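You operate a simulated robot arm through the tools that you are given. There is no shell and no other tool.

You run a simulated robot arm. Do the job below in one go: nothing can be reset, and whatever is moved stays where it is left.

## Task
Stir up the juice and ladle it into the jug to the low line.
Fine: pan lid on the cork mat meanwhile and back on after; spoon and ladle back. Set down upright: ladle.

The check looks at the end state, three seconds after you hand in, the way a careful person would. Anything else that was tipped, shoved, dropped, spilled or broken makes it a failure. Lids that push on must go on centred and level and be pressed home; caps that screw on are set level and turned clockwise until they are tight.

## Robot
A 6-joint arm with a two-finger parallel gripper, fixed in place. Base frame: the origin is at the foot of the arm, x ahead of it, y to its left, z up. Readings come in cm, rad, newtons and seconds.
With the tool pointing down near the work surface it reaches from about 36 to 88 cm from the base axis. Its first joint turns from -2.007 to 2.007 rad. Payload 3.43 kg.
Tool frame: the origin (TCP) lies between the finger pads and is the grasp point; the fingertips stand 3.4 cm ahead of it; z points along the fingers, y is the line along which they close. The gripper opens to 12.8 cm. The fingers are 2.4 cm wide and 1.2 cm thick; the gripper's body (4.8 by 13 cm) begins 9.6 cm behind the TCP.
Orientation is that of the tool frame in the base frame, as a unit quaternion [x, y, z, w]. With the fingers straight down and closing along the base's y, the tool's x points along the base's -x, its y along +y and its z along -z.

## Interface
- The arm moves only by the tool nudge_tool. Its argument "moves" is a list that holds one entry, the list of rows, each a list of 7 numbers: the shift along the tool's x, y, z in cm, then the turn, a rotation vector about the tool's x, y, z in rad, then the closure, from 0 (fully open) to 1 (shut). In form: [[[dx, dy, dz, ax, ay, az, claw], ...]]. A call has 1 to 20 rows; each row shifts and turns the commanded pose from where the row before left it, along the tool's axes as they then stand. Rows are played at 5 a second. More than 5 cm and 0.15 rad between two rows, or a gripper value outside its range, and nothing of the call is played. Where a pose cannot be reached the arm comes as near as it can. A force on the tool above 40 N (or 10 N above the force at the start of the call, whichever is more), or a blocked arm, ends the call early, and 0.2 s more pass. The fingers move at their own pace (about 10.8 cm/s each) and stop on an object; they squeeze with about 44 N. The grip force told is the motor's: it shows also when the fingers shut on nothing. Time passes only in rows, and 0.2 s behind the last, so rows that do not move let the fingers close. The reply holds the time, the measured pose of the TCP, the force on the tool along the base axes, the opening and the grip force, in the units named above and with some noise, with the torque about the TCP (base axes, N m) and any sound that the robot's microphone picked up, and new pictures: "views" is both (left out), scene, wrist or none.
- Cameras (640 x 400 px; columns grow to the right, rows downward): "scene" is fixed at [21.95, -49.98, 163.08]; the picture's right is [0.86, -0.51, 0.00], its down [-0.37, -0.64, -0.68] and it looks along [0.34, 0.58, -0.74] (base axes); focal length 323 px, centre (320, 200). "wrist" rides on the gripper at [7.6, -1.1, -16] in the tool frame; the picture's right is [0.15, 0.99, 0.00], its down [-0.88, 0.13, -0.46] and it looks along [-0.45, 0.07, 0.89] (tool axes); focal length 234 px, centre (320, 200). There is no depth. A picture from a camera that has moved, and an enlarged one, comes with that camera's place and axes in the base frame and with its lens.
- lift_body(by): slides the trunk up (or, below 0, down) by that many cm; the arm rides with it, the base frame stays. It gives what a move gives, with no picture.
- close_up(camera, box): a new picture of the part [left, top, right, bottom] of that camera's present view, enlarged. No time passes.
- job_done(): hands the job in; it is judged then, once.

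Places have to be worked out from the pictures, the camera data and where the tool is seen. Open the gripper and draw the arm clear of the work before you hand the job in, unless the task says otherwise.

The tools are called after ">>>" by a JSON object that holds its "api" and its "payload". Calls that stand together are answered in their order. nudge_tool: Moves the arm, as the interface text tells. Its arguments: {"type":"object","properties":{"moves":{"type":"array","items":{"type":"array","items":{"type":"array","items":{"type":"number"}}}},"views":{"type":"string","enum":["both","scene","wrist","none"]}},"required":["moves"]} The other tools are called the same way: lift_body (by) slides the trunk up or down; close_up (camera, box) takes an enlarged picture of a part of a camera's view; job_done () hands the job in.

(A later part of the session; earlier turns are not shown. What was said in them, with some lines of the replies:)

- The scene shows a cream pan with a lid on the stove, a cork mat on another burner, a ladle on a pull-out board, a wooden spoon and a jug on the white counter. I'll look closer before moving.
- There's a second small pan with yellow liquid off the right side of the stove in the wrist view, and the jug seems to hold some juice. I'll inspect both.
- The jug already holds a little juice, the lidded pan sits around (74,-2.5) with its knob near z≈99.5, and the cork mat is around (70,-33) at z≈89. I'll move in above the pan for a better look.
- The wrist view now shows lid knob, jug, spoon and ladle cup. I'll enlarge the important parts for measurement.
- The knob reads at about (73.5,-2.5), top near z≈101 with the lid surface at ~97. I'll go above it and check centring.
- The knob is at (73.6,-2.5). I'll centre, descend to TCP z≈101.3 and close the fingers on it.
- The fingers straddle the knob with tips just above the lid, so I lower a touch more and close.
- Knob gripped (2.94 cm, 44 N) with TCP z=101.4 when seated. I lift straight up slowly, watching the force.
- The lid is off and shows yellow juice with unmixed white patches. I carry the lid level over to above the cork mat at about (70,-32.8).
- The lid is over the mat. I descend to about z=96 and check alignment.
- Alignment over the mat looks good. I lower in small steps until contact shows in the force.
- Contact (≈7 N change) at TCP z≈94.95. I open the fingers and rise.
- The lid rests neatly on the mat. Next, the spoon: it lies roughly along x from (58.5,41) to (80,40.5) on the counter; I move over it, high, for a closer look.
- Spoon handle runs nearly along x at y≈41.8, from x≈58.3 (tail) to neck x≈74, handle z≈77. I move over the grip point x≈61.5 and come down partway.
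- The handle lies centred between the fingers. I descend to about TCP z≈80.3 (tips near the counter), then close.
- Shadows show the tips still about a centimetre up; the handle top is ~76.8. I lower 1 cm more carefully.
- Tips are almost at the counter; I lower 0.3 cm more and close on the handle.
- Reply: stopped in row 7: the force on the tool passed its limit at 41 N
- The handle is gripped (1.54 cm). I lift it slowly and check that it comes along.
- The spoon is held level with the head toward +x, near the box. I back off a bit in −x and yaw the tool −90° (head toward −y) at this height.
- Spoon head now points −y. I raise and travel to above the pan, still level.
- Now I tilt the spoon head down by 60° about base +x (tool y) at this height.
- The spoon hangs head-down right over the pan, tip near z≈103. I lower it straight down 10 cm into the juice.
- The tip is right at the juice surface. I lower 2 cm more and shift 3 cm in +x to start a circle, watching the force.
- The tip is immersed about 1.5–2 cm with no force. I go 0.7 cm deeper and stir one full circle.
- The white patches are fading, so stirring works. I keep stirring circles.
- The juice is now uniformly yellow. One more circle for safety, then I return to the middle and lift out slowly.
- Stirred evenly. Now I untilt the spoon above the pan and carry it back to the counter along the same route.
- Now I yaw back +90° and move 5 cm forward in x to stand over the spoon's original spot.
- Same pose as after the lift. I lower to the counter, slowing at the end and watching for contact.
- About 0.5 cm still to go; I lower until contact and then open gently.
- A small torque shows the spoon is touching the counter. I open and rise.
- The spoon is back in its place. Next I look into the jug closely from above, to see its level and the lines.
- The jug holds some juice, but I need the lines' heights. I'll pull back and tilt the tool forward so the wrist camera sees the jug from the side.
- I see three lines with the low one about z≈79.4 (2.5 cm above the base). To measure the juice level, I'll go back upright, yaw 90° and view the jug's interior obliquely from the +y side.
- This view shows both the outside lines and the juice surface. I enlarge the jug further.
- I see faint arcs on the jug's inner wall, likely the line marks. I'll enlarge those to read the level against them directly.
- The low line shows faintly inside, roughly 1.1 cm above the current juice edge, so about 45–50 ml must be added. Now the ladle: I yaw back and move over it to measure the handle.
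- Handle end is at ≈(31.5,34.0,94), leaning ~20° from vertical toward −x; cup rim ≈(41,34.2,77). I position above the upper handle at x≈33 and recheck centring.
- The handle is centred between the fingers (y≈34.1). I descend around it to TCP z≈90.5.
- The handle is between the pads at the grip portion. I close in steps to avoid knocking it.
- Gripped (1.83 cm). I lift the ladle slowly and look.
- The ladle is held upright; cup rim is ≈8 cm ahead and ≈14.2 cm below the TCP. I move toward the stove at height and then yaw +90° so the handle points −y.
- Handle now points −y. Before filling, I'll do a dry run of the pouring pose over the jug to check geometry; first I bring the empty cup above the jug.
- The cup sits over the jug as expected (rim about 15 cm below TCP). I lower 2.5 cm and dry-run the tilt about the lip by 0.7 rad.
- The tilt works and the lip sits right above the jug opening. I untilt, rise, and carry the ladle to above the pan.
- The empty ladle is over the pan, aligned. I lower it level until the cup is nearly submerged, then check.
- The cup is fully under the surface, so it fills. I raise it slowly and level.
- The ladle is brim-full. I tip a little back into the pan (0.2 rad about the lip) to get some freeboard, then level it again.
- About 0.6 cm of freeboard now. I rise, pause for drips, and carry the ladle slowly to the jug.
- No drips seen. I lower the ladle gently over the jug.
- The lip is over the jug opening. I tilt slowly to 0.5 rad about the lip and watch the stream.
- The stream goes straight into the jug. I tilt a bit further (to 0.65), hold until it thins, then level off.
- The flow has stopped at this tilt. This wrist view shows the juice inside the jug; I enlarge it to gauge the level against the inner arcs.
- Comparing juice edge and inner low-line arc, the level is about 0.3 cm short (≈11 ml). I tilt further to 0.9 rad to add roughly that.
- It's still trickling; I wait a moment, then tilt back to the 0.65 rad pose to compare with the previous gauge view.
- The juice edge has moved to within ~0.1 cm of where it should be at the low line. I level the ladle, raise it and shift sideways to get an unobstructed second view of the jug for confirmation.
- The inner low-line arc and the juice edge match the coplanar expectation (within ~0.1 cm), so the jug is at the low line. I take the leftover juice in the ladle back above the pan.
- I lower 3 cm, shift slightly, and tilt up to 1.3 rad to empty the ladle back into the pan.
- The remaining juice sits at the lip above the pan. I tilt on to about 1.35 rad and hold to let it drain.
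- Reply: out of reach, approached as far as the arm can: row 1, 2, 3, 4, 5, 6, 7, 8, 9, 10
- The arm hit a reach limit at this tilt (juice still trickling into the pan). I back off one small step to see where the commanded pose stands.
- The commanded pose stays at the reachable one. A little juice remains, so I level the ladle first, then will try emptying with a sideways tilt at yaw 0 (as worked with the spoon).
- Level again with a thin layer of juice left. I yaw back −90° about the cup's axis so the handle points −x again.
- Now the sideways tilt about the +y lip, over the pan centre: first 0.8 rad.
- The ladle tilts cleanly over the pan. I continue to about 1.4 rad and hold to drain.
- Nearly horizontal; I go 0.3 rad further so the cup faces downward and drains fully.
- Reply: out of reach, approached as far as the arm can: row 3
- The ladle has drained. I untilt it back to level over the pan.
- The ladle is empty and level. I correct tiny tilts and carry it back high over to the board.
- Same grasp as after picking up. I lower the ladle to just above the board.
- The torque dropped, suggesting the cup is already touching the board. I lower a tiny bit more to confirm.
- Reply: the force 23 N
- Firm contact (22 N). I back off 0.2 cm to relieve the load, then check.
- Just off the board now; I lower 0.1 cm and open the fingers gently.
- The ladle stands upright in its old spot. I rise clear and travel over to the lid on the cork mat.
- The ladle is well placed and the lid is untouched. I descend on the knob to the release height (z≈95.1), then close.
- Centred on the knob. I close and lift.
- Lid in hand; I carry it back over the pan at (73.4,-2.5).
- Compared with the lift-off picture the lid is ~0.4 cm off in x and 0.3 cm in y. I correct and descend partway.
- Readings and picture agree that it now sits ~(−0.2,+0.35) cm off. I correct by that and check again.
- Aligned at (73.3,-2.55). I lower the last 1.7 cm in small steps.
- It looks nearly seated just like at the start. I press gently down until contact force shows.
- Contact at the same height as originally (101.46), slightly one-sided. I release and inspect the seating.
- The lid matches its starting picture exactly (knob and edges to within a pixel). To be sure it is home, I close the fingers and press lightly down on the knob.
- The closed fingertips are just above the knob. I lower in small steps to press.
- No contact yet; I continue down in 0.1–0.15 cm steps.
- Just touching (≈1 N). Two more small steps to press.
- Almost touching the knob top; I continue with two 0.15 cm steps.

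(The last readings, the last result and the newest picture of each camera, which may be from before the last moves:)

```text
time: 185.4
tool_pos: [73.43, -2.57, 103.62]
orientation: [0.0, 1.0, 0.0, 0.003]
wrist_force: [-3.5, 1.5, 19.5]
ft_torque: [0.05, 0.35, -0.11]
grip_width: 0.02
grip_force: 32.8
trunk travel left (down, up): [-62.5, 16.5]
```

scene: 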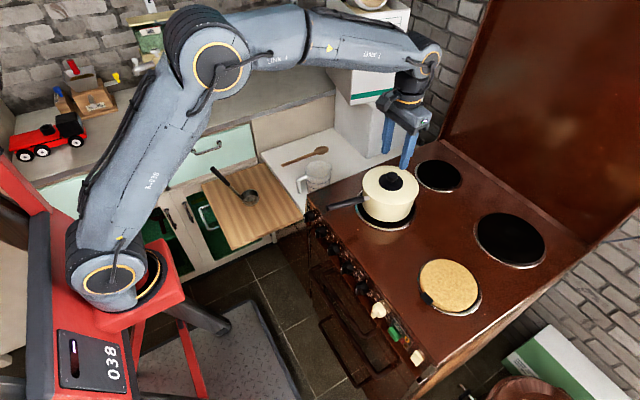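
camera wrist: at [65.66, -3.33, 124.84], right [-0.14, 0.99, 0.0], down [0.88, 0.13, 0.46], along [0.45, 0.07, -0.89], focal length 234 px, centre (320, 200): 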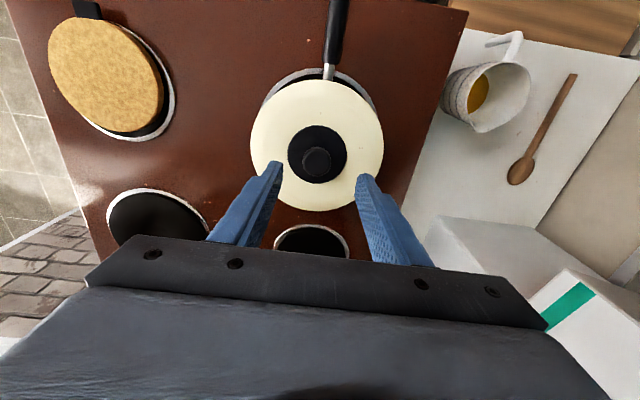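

Pressed with ~20 N; the lid is home. I rise, open, and check the lid.

>>> {"api": "nudge_tool", "payload": {"moves": [[[0, 0, -0.5, 0, 0, 0, 1], [0, 0, -2, 0, 0, 0, 1], [0, 0, -4, 0, 0, 0, 0.5], [0, 0, -4, 0, 0, 0, 0], [0, 0, -4, 0, 0, 0, 0], [3, 0, -3, 0, 0, 0, 0], [4, 0, -1, 0, 0, 0, 0], [4, 0, 0, 0, 0, 0, 0], [0, 0, 0, 0, 0, 0, 0]]]}}

>>> {"api": "close_up", "payload": {"camera": "scene", "box": [350, 155, 430, 230]}}

>>> {"api": "close_up", "payload": {"camera": "wrist", "box": [220, 60, 440, 240]}}

```text
time: 187.4
tool_pos: [62.26, -2.45, 122.29]
orientation: [0.001, 1.0, 0.0, 0.002]
wrist_force: [0.3, -0.6, -0.1]
ft_torque: [-0.04, -0.01, -0.03]
grip_width: 12.8
grip_force: 0.1
trunk travel left (down, up): [-62.5, 16.5]
camera wrist: at [54.55, -3.51, 138.24], right [-0.15, 0.99, 0.0], down [0.88, 0.13, 0.46], along [0.45, 0.07, -0.89], focal length 234 px, centre (320, 200)
```

scene: 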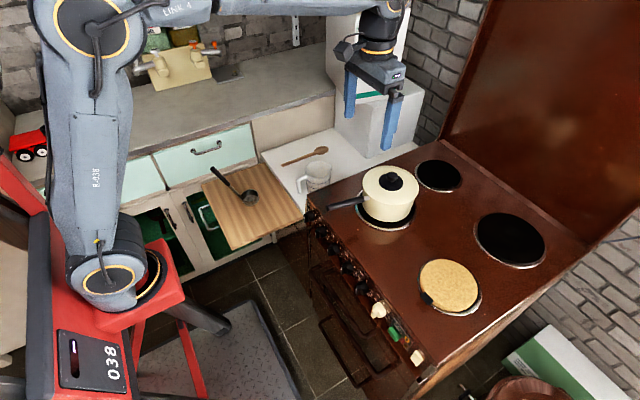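
wrist: 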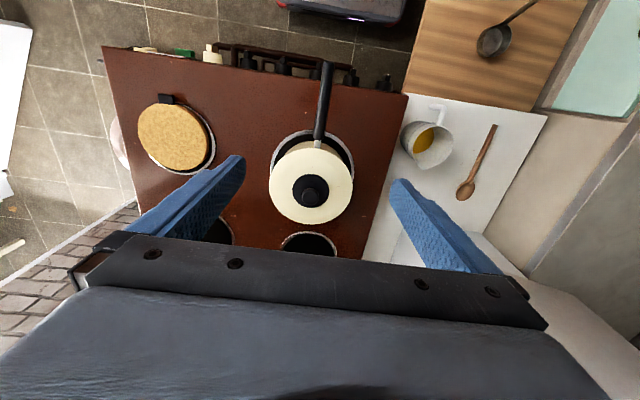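

```text
5.33 times, centred on (390, 192) of scene
camera zoom: at [21.95, -49.98, 163.08], right [0.86, -0.51, 0.0], down [-0.37, -0.64, -0.68], along [0.34, 0.58, -0.74], focal length 1722 px, centre (-53, 240)
```

zoom: 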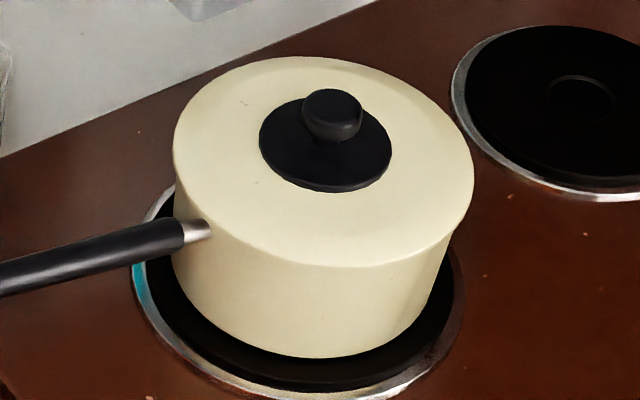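

```text
2.22 times, centred on (330, 150) of wrist
camera zoom: at [54.55, -3.51, 138.24], right [-0.15, 0.99, 0.0], down [0.88, 0.13, 0.46], along [0.45, 0.07, -0.89], focal length 520 px, centre (298, 311)
```

zoom: 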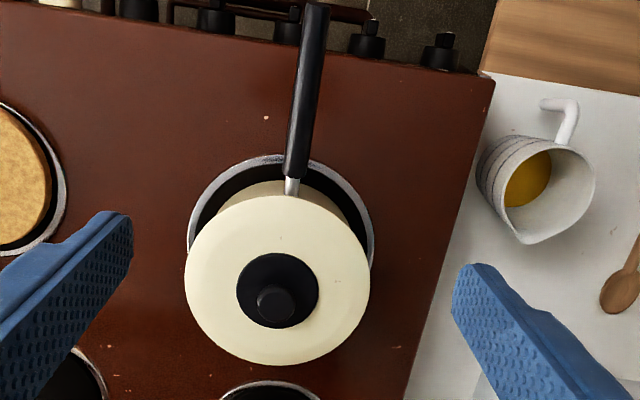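

Lid seated as at the start. For a final level check I'll go to the same gauge pose used before pouring, beside the jug.

>>> {"api": "nudge_tool", "payload": {"moves": [[[-0.13, 4.34, 0, 0, 0, 0, 0], [-0.13, 4.34, 0, 0, 0, 0, 0], [-0.13, 4.34, 0, 0, 0, 0, 0], [-0.13, 4.34, 0, 0, 0, 0, 0], [-0.13, 4.34, 0, 0, 0, 0, 0], [-0.13, 4.34, 0, 0, 0, 0, 0], [-0.13, 4.34, 0, 0, 0, 0, 0], [-0.13, 4.34, 0, 0, 0, 0, 0], [0, 0, 0, 0, 0, 0, 0]]], "views": "none"}}

>>> {"api": "nudge_tool", "payload": {"moves": [[[0, 0, 0, 0, 0, 0.15, 0], [0, 0, 0, 0, 0, 0.15, 0], [0, 0, 0, 0, 0, 0.15, 0], [0, 0, 0, 0, 0, 0.15, 0], [0, 0, 0, 0, 0, 0.15, 0], [0, 0, 0, 0, 0, 0.15, 0], [0, 0, 0, 0, 0, 0.15, 0], [0, 0, 0, 0, 0, 0.15, 0], [0, 0, 0, 0, 0, 0.15, 0], [0, 0, 0, 0, 0, 0.15, 0], [0, 0, 0, 0, 0, 0.07, 0], [0, 0, 4, 0, 0, 0, 0], [0, 0, 4, 0, 0, 0, 0], [0, 0, 4, 0, 0, 0, 0], [0, 0, 4, 0, 0, 0, 0], [0, 0, 3, 0, 0, 0, 0], [0, 0, 1.7, 0, 0, 0, 0], [0, 0, 0, 0, 0, 0, 0], [0, 0, 0, 0, 0, 0, 0]]]}}

>>> {"api": "close_up", "payload": {"camera": "wrist", "box": [300, 198, 340, 223]}}

>>> {"api": "close_up", "payload": {"camera": "wrist", "box": [280, 155, 360, 205]}}

```text
time: 189.4
tool_pos: [63.68, 32.55, 122.13]
orientation: [0.001, 1.0, 0.0, 0.001]
wrist_force: [1.1, 0.2, -0.2]
ft_torque: [-0.02, 0.01, -0.03]
grip_width: 12.82
grip_force: 0.0
trunk travel left (down, up): [-62.5, 16.5]
```

```text
time: 193.4
tool_pos: [63.66, 32.16, 101.33]
orientation: [0.708, 0.706, 0.001, 0.002]
wrist_force: [0.5, -0.3, 0.6]
ft_torque: [-0.01, 0.0, 0.03]
grip_width: 12.81
grip_force: 0.1
trunk travel left (down, up): [-62.5, 16.5]
camera wrist: at [62.4, 39.73, 117.26], right [0.99, 0.15, 0.0], down [0.13, -0.88, 0.46], along [0.07, -0.45, -0.89], focal length 234 px, centre (320, 200)
```

scene: 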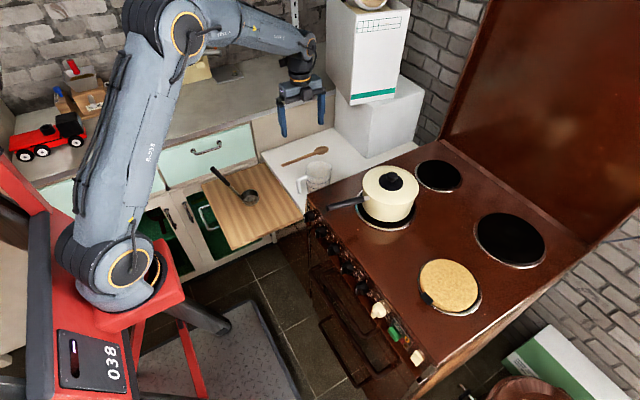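
wrist: 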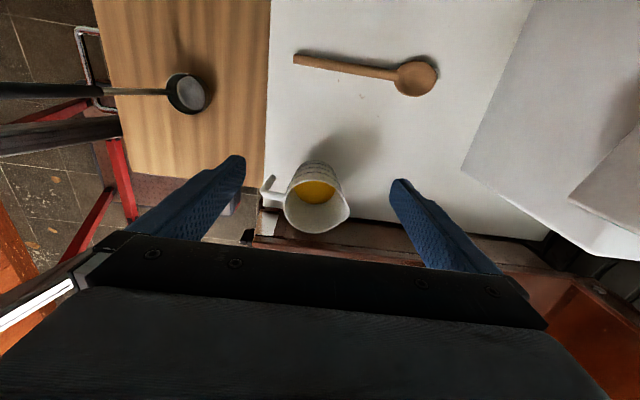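

```text
16.00 times, centred on (320, 210) of wrist
camera zoom: at [62.4, 39.73, 117.26], right [0.99, 0.15, 0.0], down [0.13, -0.88, 0.46], along [0.07, -0.45, -0.89], focal length 3747 px, centre (320, 32)
```

zoom: 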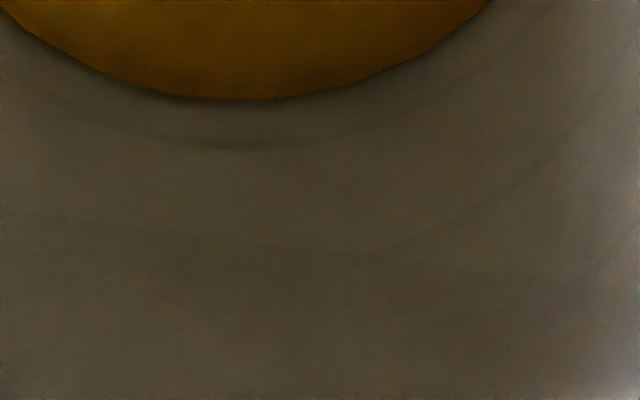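

```text
8.00 times, centred on (320, 180) of wrist
camera zoom: at [62.4, 39.73, 117.26], right [0.99, 0.15, 0.0], down [0.13, -0.88, 0.46], along [0.07, -0.45, -0.89], focal length 1873 px, centre (320, 360)
```

zoom: 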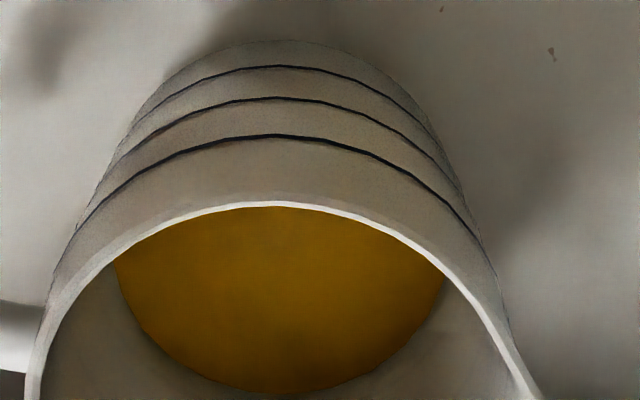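

The edge-to-arc reading suggests the level may still be 0.1–0.3 cm low. I take a more oblique, closer view, which is less sensitive to wall thickness, to decide.

>>> {"api": "nudge_tool", "payload": {"moves": [[[0, 0, 0, 0, -0.125, 0, 0], [0, 0, 0, 0, -0.125, 0, 0], [0.3, -0.05, 2.8, 0, 0, 0, 0], [0.3, -0.05, 2.8, 0, 0, 0, 0], [0.3, -0.05, 2.8, 0, 0, 0, 0], [0, 0, 0, 0, 0, 0, 0], [0, 0, 0, 0, 0, 0, 0]]], "views": "wrist"}}

>>> {"api": "close_up", "payload": {"camera": "wrist", "box": [280, 150, 360, 240]}}

>>> {"api": "close_up", "payload": {"camera": "wrist", "box": [290, 190, 340, 221]}}

```text
time: 195.0
tool_pos: [63.56, 30.85, 92.86]
orientation: [0.701, 0.702, -0.088, 0.089]
wrist_force: [0.0, 0.0, 0.1]
ft_torque: [-0.01, 0.01, 0.0]
grip_width: 12.79
grip_force: 0.0
trunk travel left (down, up): [-62.5, 16.5]
camera wrist: at [62.27, 42.1, 106.42], right [0.99, 0.14, -0.03], down [0.13, -0.74, 0.66], along [0.07, -0.66, -0.75], focal length 234 px, centre (320, 200)
```

wrist: 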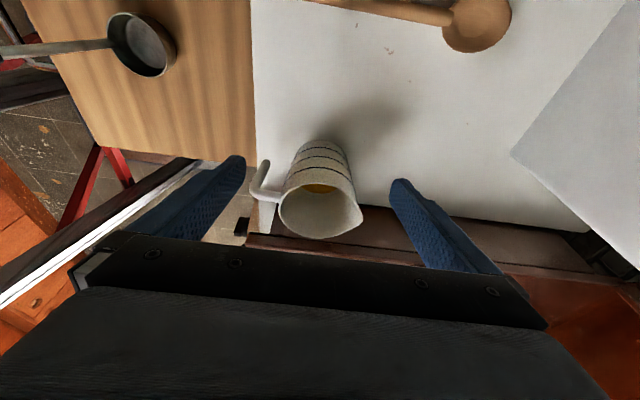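

```text
4.44 times, centred on (320, 195) of wrist
camera zoom: at [62.27, 42.1, 106.42], right [0.99, 0.14, -0.03], down [0.13, -0.74, 0.66], along [0.07, -0.66, -0.75], focal length 1041 px, centre (320, 222)
```

zoom: 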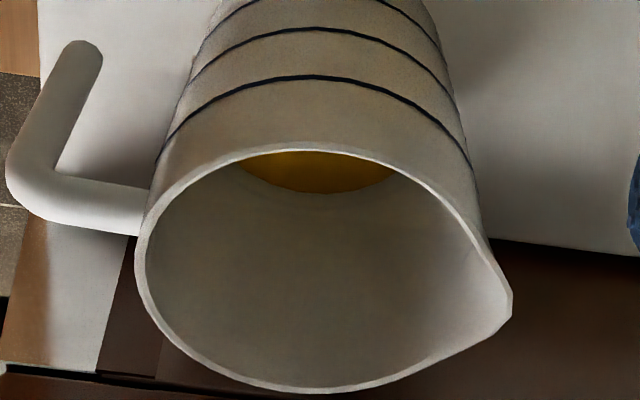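

```text
12.80 times, centred on (315, 206) of wrist
camera zoom: at [62.27, 42.1, 106.42], right [0.99, 0.14, -0.03], down [0.13, -0.74, 0.66], along [0.07, -0.66, -0.75], focal length 2997 px, centre (384, 130)
```

zoom: 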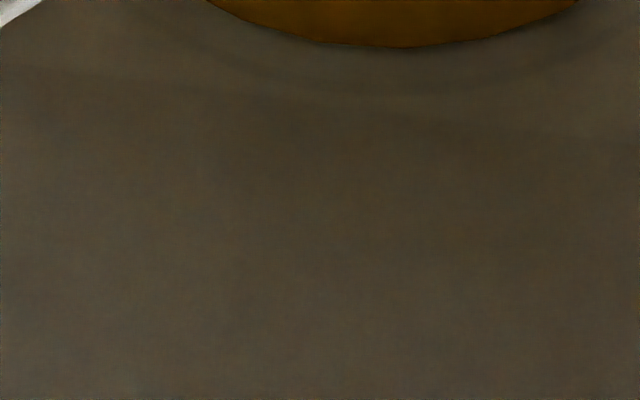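

Estimates from the views scatter from 0 to ~0.3 cm low. One more measurement from the opposite (−y) side, where the inner wall is better lit, will settle it; I back out upward first.

>>> {"api": "nudge_tool", "payload": {"moves": [[[-1.03, 0, -4.04, 0, 0, 0, 0], [-1.03, 0, -4.04, 0, 0, 0, 0], [-1.03, 0, -4.04, 0, 0, 0, 0], [-1.03, 0, -4.04, 0, 0, 0, 0], [-1.03, 0, -4.04, 0, 0, 0, 0], [-1.03, 0, -4.04, 0, 0, 0, 0], [0, 0, 0, 0, 0.125, 0, 0], [0, 0, 0, 0, 0.125, 0, 0], [0, 0, 0, 0, 0, 0, 0]]], "views": "none"}}

>>> {"api": "nudge_tool", "payload": {"moves": [[[-1, 0, 0, 0, 0, -0.15, 0], [0, 0, 0, 0, 0, -0.15, 0], [0, 0, 0, 0, 0, -0.15, 0], [0, 0, 0, 0, 0, -0.15, 0], [0, 0, 0, 0, 0, -0.15, 0], [0, 0, 0, 0, 0, -0.15, 0], [0, 0, 0, 0, 0, -0.15, 0], [0, 0, 0, 0, 0, -0.15, 0], [0, 0, 0, 0, 0, -0.15, 0], [0, 0, 0, 0, 0, -0.15, 0], [0, 0, 0, 0, 0, -0.15, 0], [0, 0, 0, 0, 0, -0.15, 0], [0, 0, 0, 0, 0, -0.15, 0], [0, 0, 0, 0, 0, -0.15, 0], [0, 0, 0, 0, 0, -0.15, 0], [0, 0, 0, 0, 0, -0.15, 0], [0, 0, 0, 0, 0, -0.15, 0], [0, 0, 0, 0, 0, -0.15, 0], [0, 0, 0, 0, 0, -0.15, 0], [0, 0, 0, 0, 0, -0.15, 0]]], "views": "none"}}

>>> {"api": "nudge_tool", "payload": {"moves": [[[0, 0, 0, 0, 0, -0.14, 0], [0, 0, 0, 0, 0, 0, 0]]], "views": "none"}}

```text
time: 197.0
tool_pos: [63.45, 31.1, 117.98]
orientation: [0.707, 0.707, 0.002, 0.002]
wrist_force: [-0.4, -0.4, -0.1]
ft_torque: [-0.01, -0.01, 0.02]
grip_width: 12.77
grip_force: 0.0
trunk travel left (down, up): [-62.5, 16.5]
```

```text
time: 201.2
tool_pos: [63.36, 29.92, 118.0]
orientation: [-0.657, 0.754, -0.001, 0.0]
wrist_force: [0.2, 0.5, 0.1]
ft_torque: [0.05, 0.02, 0.01]
grip_width: 12.79
grip_force: 0.1
trunk travel left (down, up): [-62.5, 16.5]
```

```text
time: 201.8
tool_pos: [63.27, 30.04, 117.97]
orientation: [-0.707, 0.708, -0.001, 0.001]
wrist_force: [1.2, 0.1, -0.1]
ft_torque: [0.0, 0.04, -0.01]
grip_width: 12.77
grip_force: 0.0
trunk travel left (down, up): [-62.5, 16.5]
```

>>> {"api": "nudge_tool", "payload": {"moves": [[[2.94, 0.18, 4, 0, 0, 0, 0], [2.94, 0.18, 4, 0, 0, 0, 0], [2.94, 0.18, 4, 0, 0, 0, 0], [2.94, 0.18, 4, 0, 0, 0, 0], [2.94, 0.18, 4, 0, 0, 0, 0], [0, 0, 0, 0, -0.125, 0, 0], [0, 0, 0, 0, -0.125, 0, 0], [0.5, 0, 1.94, 0, 0, 0, 0], [0, 0, 0, 0, 0, 0, 0], [0, 0, 0, 0, 0, 0, 0]]]}}

>>> {"api": "close_up", "payload": {"camera": "wrist", "box": [280, 150, 360, 240]}}

```text
time: 204.0
tool_pos: [62.36, 15.5, 95.74]
orientation: [-0.701, 0.702, 0.087, 0.088]
wrist_force: [0.6, 0.3, -0.7]
ft_torque: [0.0, 0.0, -0.01]
grip_width: 12.8
grip_force: 0.1
trunk travel left (down, up): [-62.5, 16.5]
camera wrist: at [63.29, 4.12, 109.29], right [-0.99, -0.14, -0.04], down [-0.13, 0.74, 0.66], along [-0.06, 0.66, -0.75], focal length 234 px, centre (320, 200)
```

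scene: 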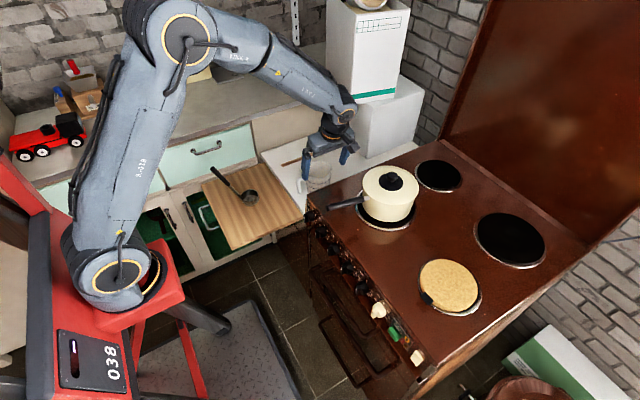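
wrist: 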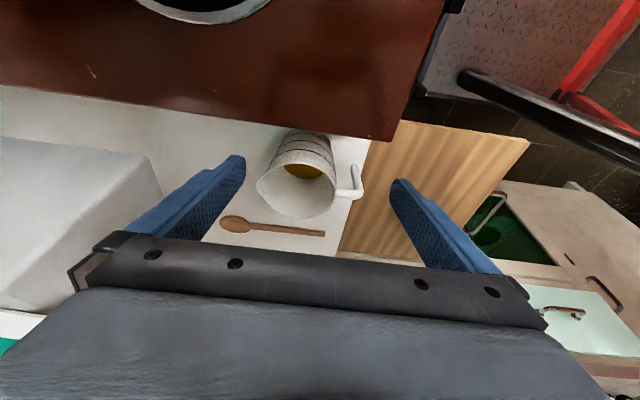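

```text
4.44 times, centred on (320, 195) of wrist
camera zoom: at [63.29, 4.12, 109.29], right [-0.99, -0.14, -0.04], down [-0.13, 0.74, 0.66], along [-0.06, 0.66, -0.75], focal length 1041 px, centre (320, 222)
```

zoom: 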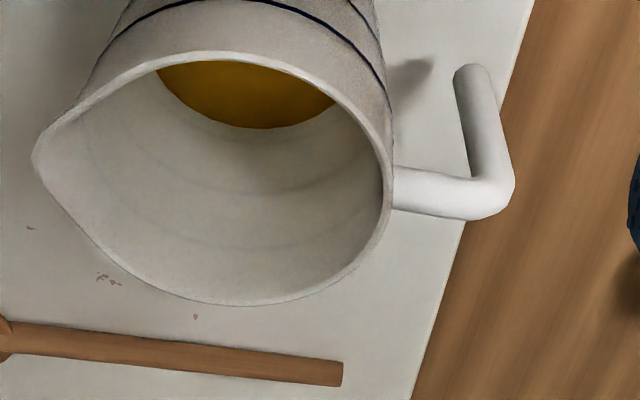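

The arcs are clearly visible here. I enlarge the upper part of the jug for exact rows.

>>> {"api": "close_up", "payload": {"camera": "wrist", "box": [280, 125, 344, 165]}}

>>> {"api": "close_up", "payload": {"camera": "wrist", "box": [274, 162, 338, 202]}}

>>> {"api": "close_up", "payload": {"camera": "wrist", "box": [274, 185, 338, 225]}}

```text
10.00 times, centred on (312, 145) of wrist
camera zoom: at [63.29, 4.12, 109.29], right [-0.99, -0.14, -0.04], down [-0.13, 0.74, 0.66], along [-0.06, 0.66, -0.75], focal length 2342 px, centre (400, 750)
```

zoom: 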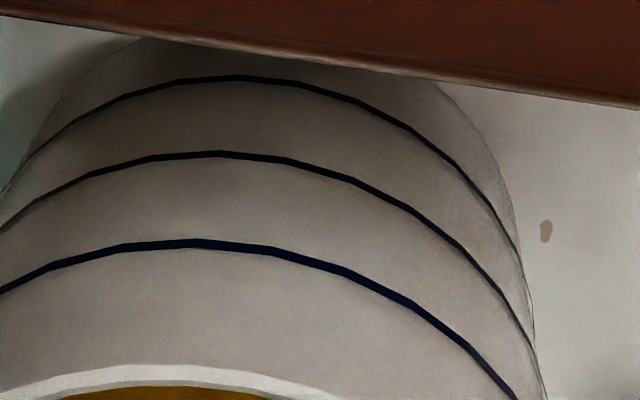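

```text
10.00 times, centred on (306, 182) of wrist
camera zoom: at [63.29, 4.12, 109.29], right [-0.99, -0.14, -0.04], down [-0.13, 0.74, 0.66], along [-0.06, 0.66, -0.75], focal length 2342 px, centre (460, 380)
```

zoom: 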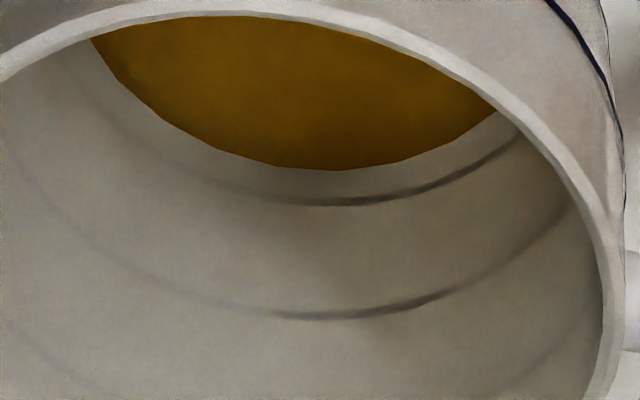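

```text
10.00 times, centred on (306, 205) of wrist
camera zoom: at [63.29, 4.12, 109.29], right [-0.99, -0.14, -0.04], down [-0.13, 0.74, 0.66], along [-0.06, 0.66, -0.75], focal length 2342 px, centre (460, 150)
```

zoom: 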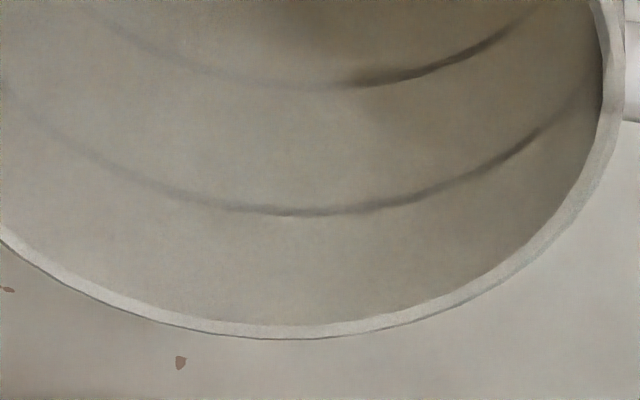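

The well-lit view puts the juice edge essentially at the low line (about 0.1–0.2 cm under, i.e. around a line's thickness), which I accept. I withdraw the arm upward, level it and return toward the start pose.

>>> {"api": "nudge_tool", "payload": {"moves": [[[-1.03, 0, -4.04, 0, 0, 0, 0], [-1.03, 0, -4.04, 0, 0, 0, 0], [-1.03, 0, -4.04, 0, 0, 0, 0], [-1.03, 0, -4.04, 0, 0, 0, 0], [-1.03, 0, -4.04, 0, 0, 0, 0], [-1.03, 0, -4.04, 0, 0, 0, 0], [-1.03, 0, -4.04, 0, 0, 0, 0], [0, 0, 0, 0, 0.125, 0, 0], [0, 0, 0, 0, 0.125, 0, 0], [1.6, 3, 0, 0, 0, 0, 0], [1.6, 3, 0, 0, 0, 0, 0], [1.6, 3, 0, 0, 0, 0, 0], [1.6, 3, 0, 0, 0, 0, 0], [1.6, 3, 0, 0, 0, 0, 0], [0, 0, 0, 0, 0, 0, 0]]], "views": "none"}}

>>> {"api": "nudge_tool", "payload": {"moves": [[[0, 0, 0, 0, 0, 0.15, 0], [0, 0, 0, 0, 0, 0.15, 0], [0, 0, 0, 0, 0, 0.15, 0], [0, 0, 0, 0, 0, 0.15, 0], [0, 0, 0, 0, 0, 0.15, 0], [0, 0, 0, 0, 0, 0.15, 0], [0, 0, 0, 0, 0, 0.15, 0], [0, 0, 0, 0, 0, 0.15, 0], [0, 0, 0, 0, 0, 0.15, 0], [0, 0, 0, 0, 0, 0.15, 0], [0, 0, 0, 0, 0, 0.07, 0], [0, 0, 0, 0, 0, 0, 0]]]}}

>>> {"api": "close_up", "payload": {"camera": "scene", "box": [180, 130, 340, 240]}}

>>> {"api": "close_up", "payload": {"camera": "scene", "box": [330, 140, 500, 320]}}

```text
time: 207.2
tool_pos: [47.21, 7.57, 124.93]
orientation: [-0.706, 0.708, -0.001, 0.001]
wrist_force: [-0.7, 0.2, 0.4]
ft_torque: [0.02, -0.01, 0.0]
grip_width: 12.77
grip_force: 0.1
trunk travel left (down, up): [-62.5, 16.5]
```

```text
time: 209.8
tool_pos: [47.28, 7.3, 125.1]
orientation: [0.002, 1.0, 0.0, 0.001]
wrist_force: [0.1, 0.5, 0.2]
ft_torque: [0.02, 0.01, -0.01]
grip_width: 12.83
grip_force: 0.0
trunk travel left (down, up): [-62.5, 16.5]
camera wrist: at [39.64, 6.16, 140.99], right [-0.14, 0.99, 0.0], down [0.88, 0.13, 0.46], along [0.45, 0.07, -0.89], focal length 234 px, centre (320, 200)
```

scene: 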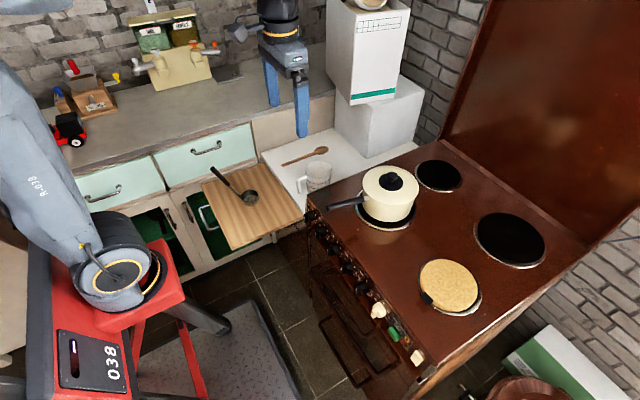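
wrist: 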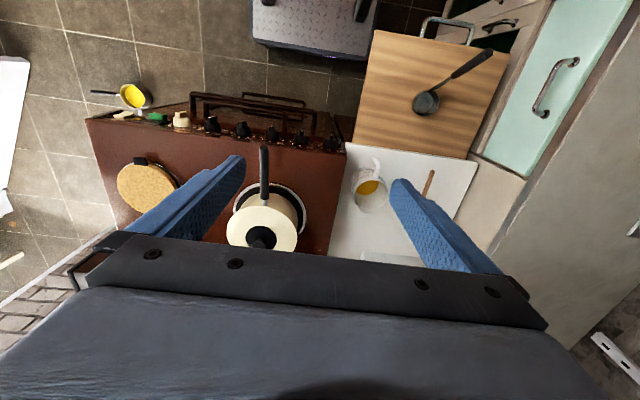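

```text
3.64 times, centred on (260, 185) of scene
camera zoom: at [21.95, -49.98, 163.08], right [0.86, -0.51, 0.0], down [-0.37, -0.64, -0.68], along [0.34, 0.58, -0.74], focal length 1174 px, centre (538, 254)
```

zoom: 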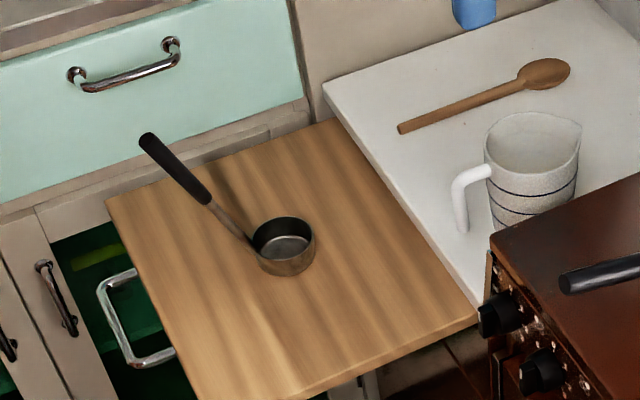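

```text
2.22 times, centred on (415, 230) of scene
camera zoom: at [21.95, -49.98, 163.08], right [0.86, -0.51, 0.0], down [-0.37, -0.64, -0.68], along [0.34, 0.58, -0.74], focal length 717 px, centre (109, 133)
```

zoom: 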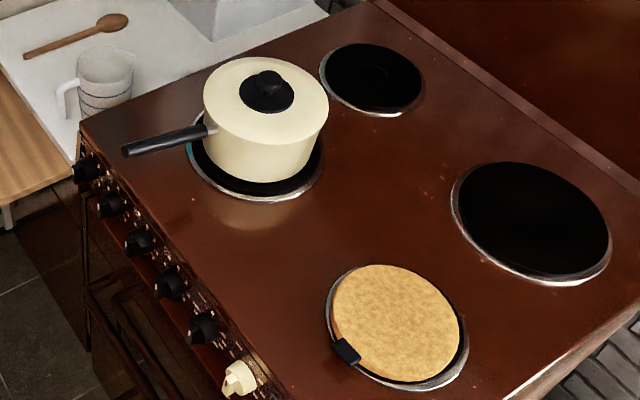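

The pan has its lid back on, centred and level. The spoon and the upright ladle are back in their places, the mat is where it was, and I see no spills. The jug is filled to about the low line. The arm is clear with the gripper open, so I hand in.

>>> {"api": "job_done", "payload": {}}

```text
The job is handed in.
```

The juice is stirred and the jug is filled to about the low line. My close-up readings put it 1–3 mm under, most likely about 2 mm. I judged that close enough and didn't open the pan again for a top-up.

- **Juice:** I stirred with the spoon until the white patches were gone and the colour was even. One ladle, partly poured, topped up the jug, which already held some juice. I tipped the leftover juice in the ladle back into the pan.
- **Lid:** It sat on the cork mat meanwhile. It is back on the pan, centred and level, and I pressed it down with about 20 N.
- **Spoon and ladle:** The spoon is back on the counter within about half a centimetre of where it lay. The ladle is empty and standing upright on the board in its old spot.
- **Rest of the kitchen:** I saw no spills and nothing else moved. The gripper is open and the arm is back near its starting pose, clear of the work.
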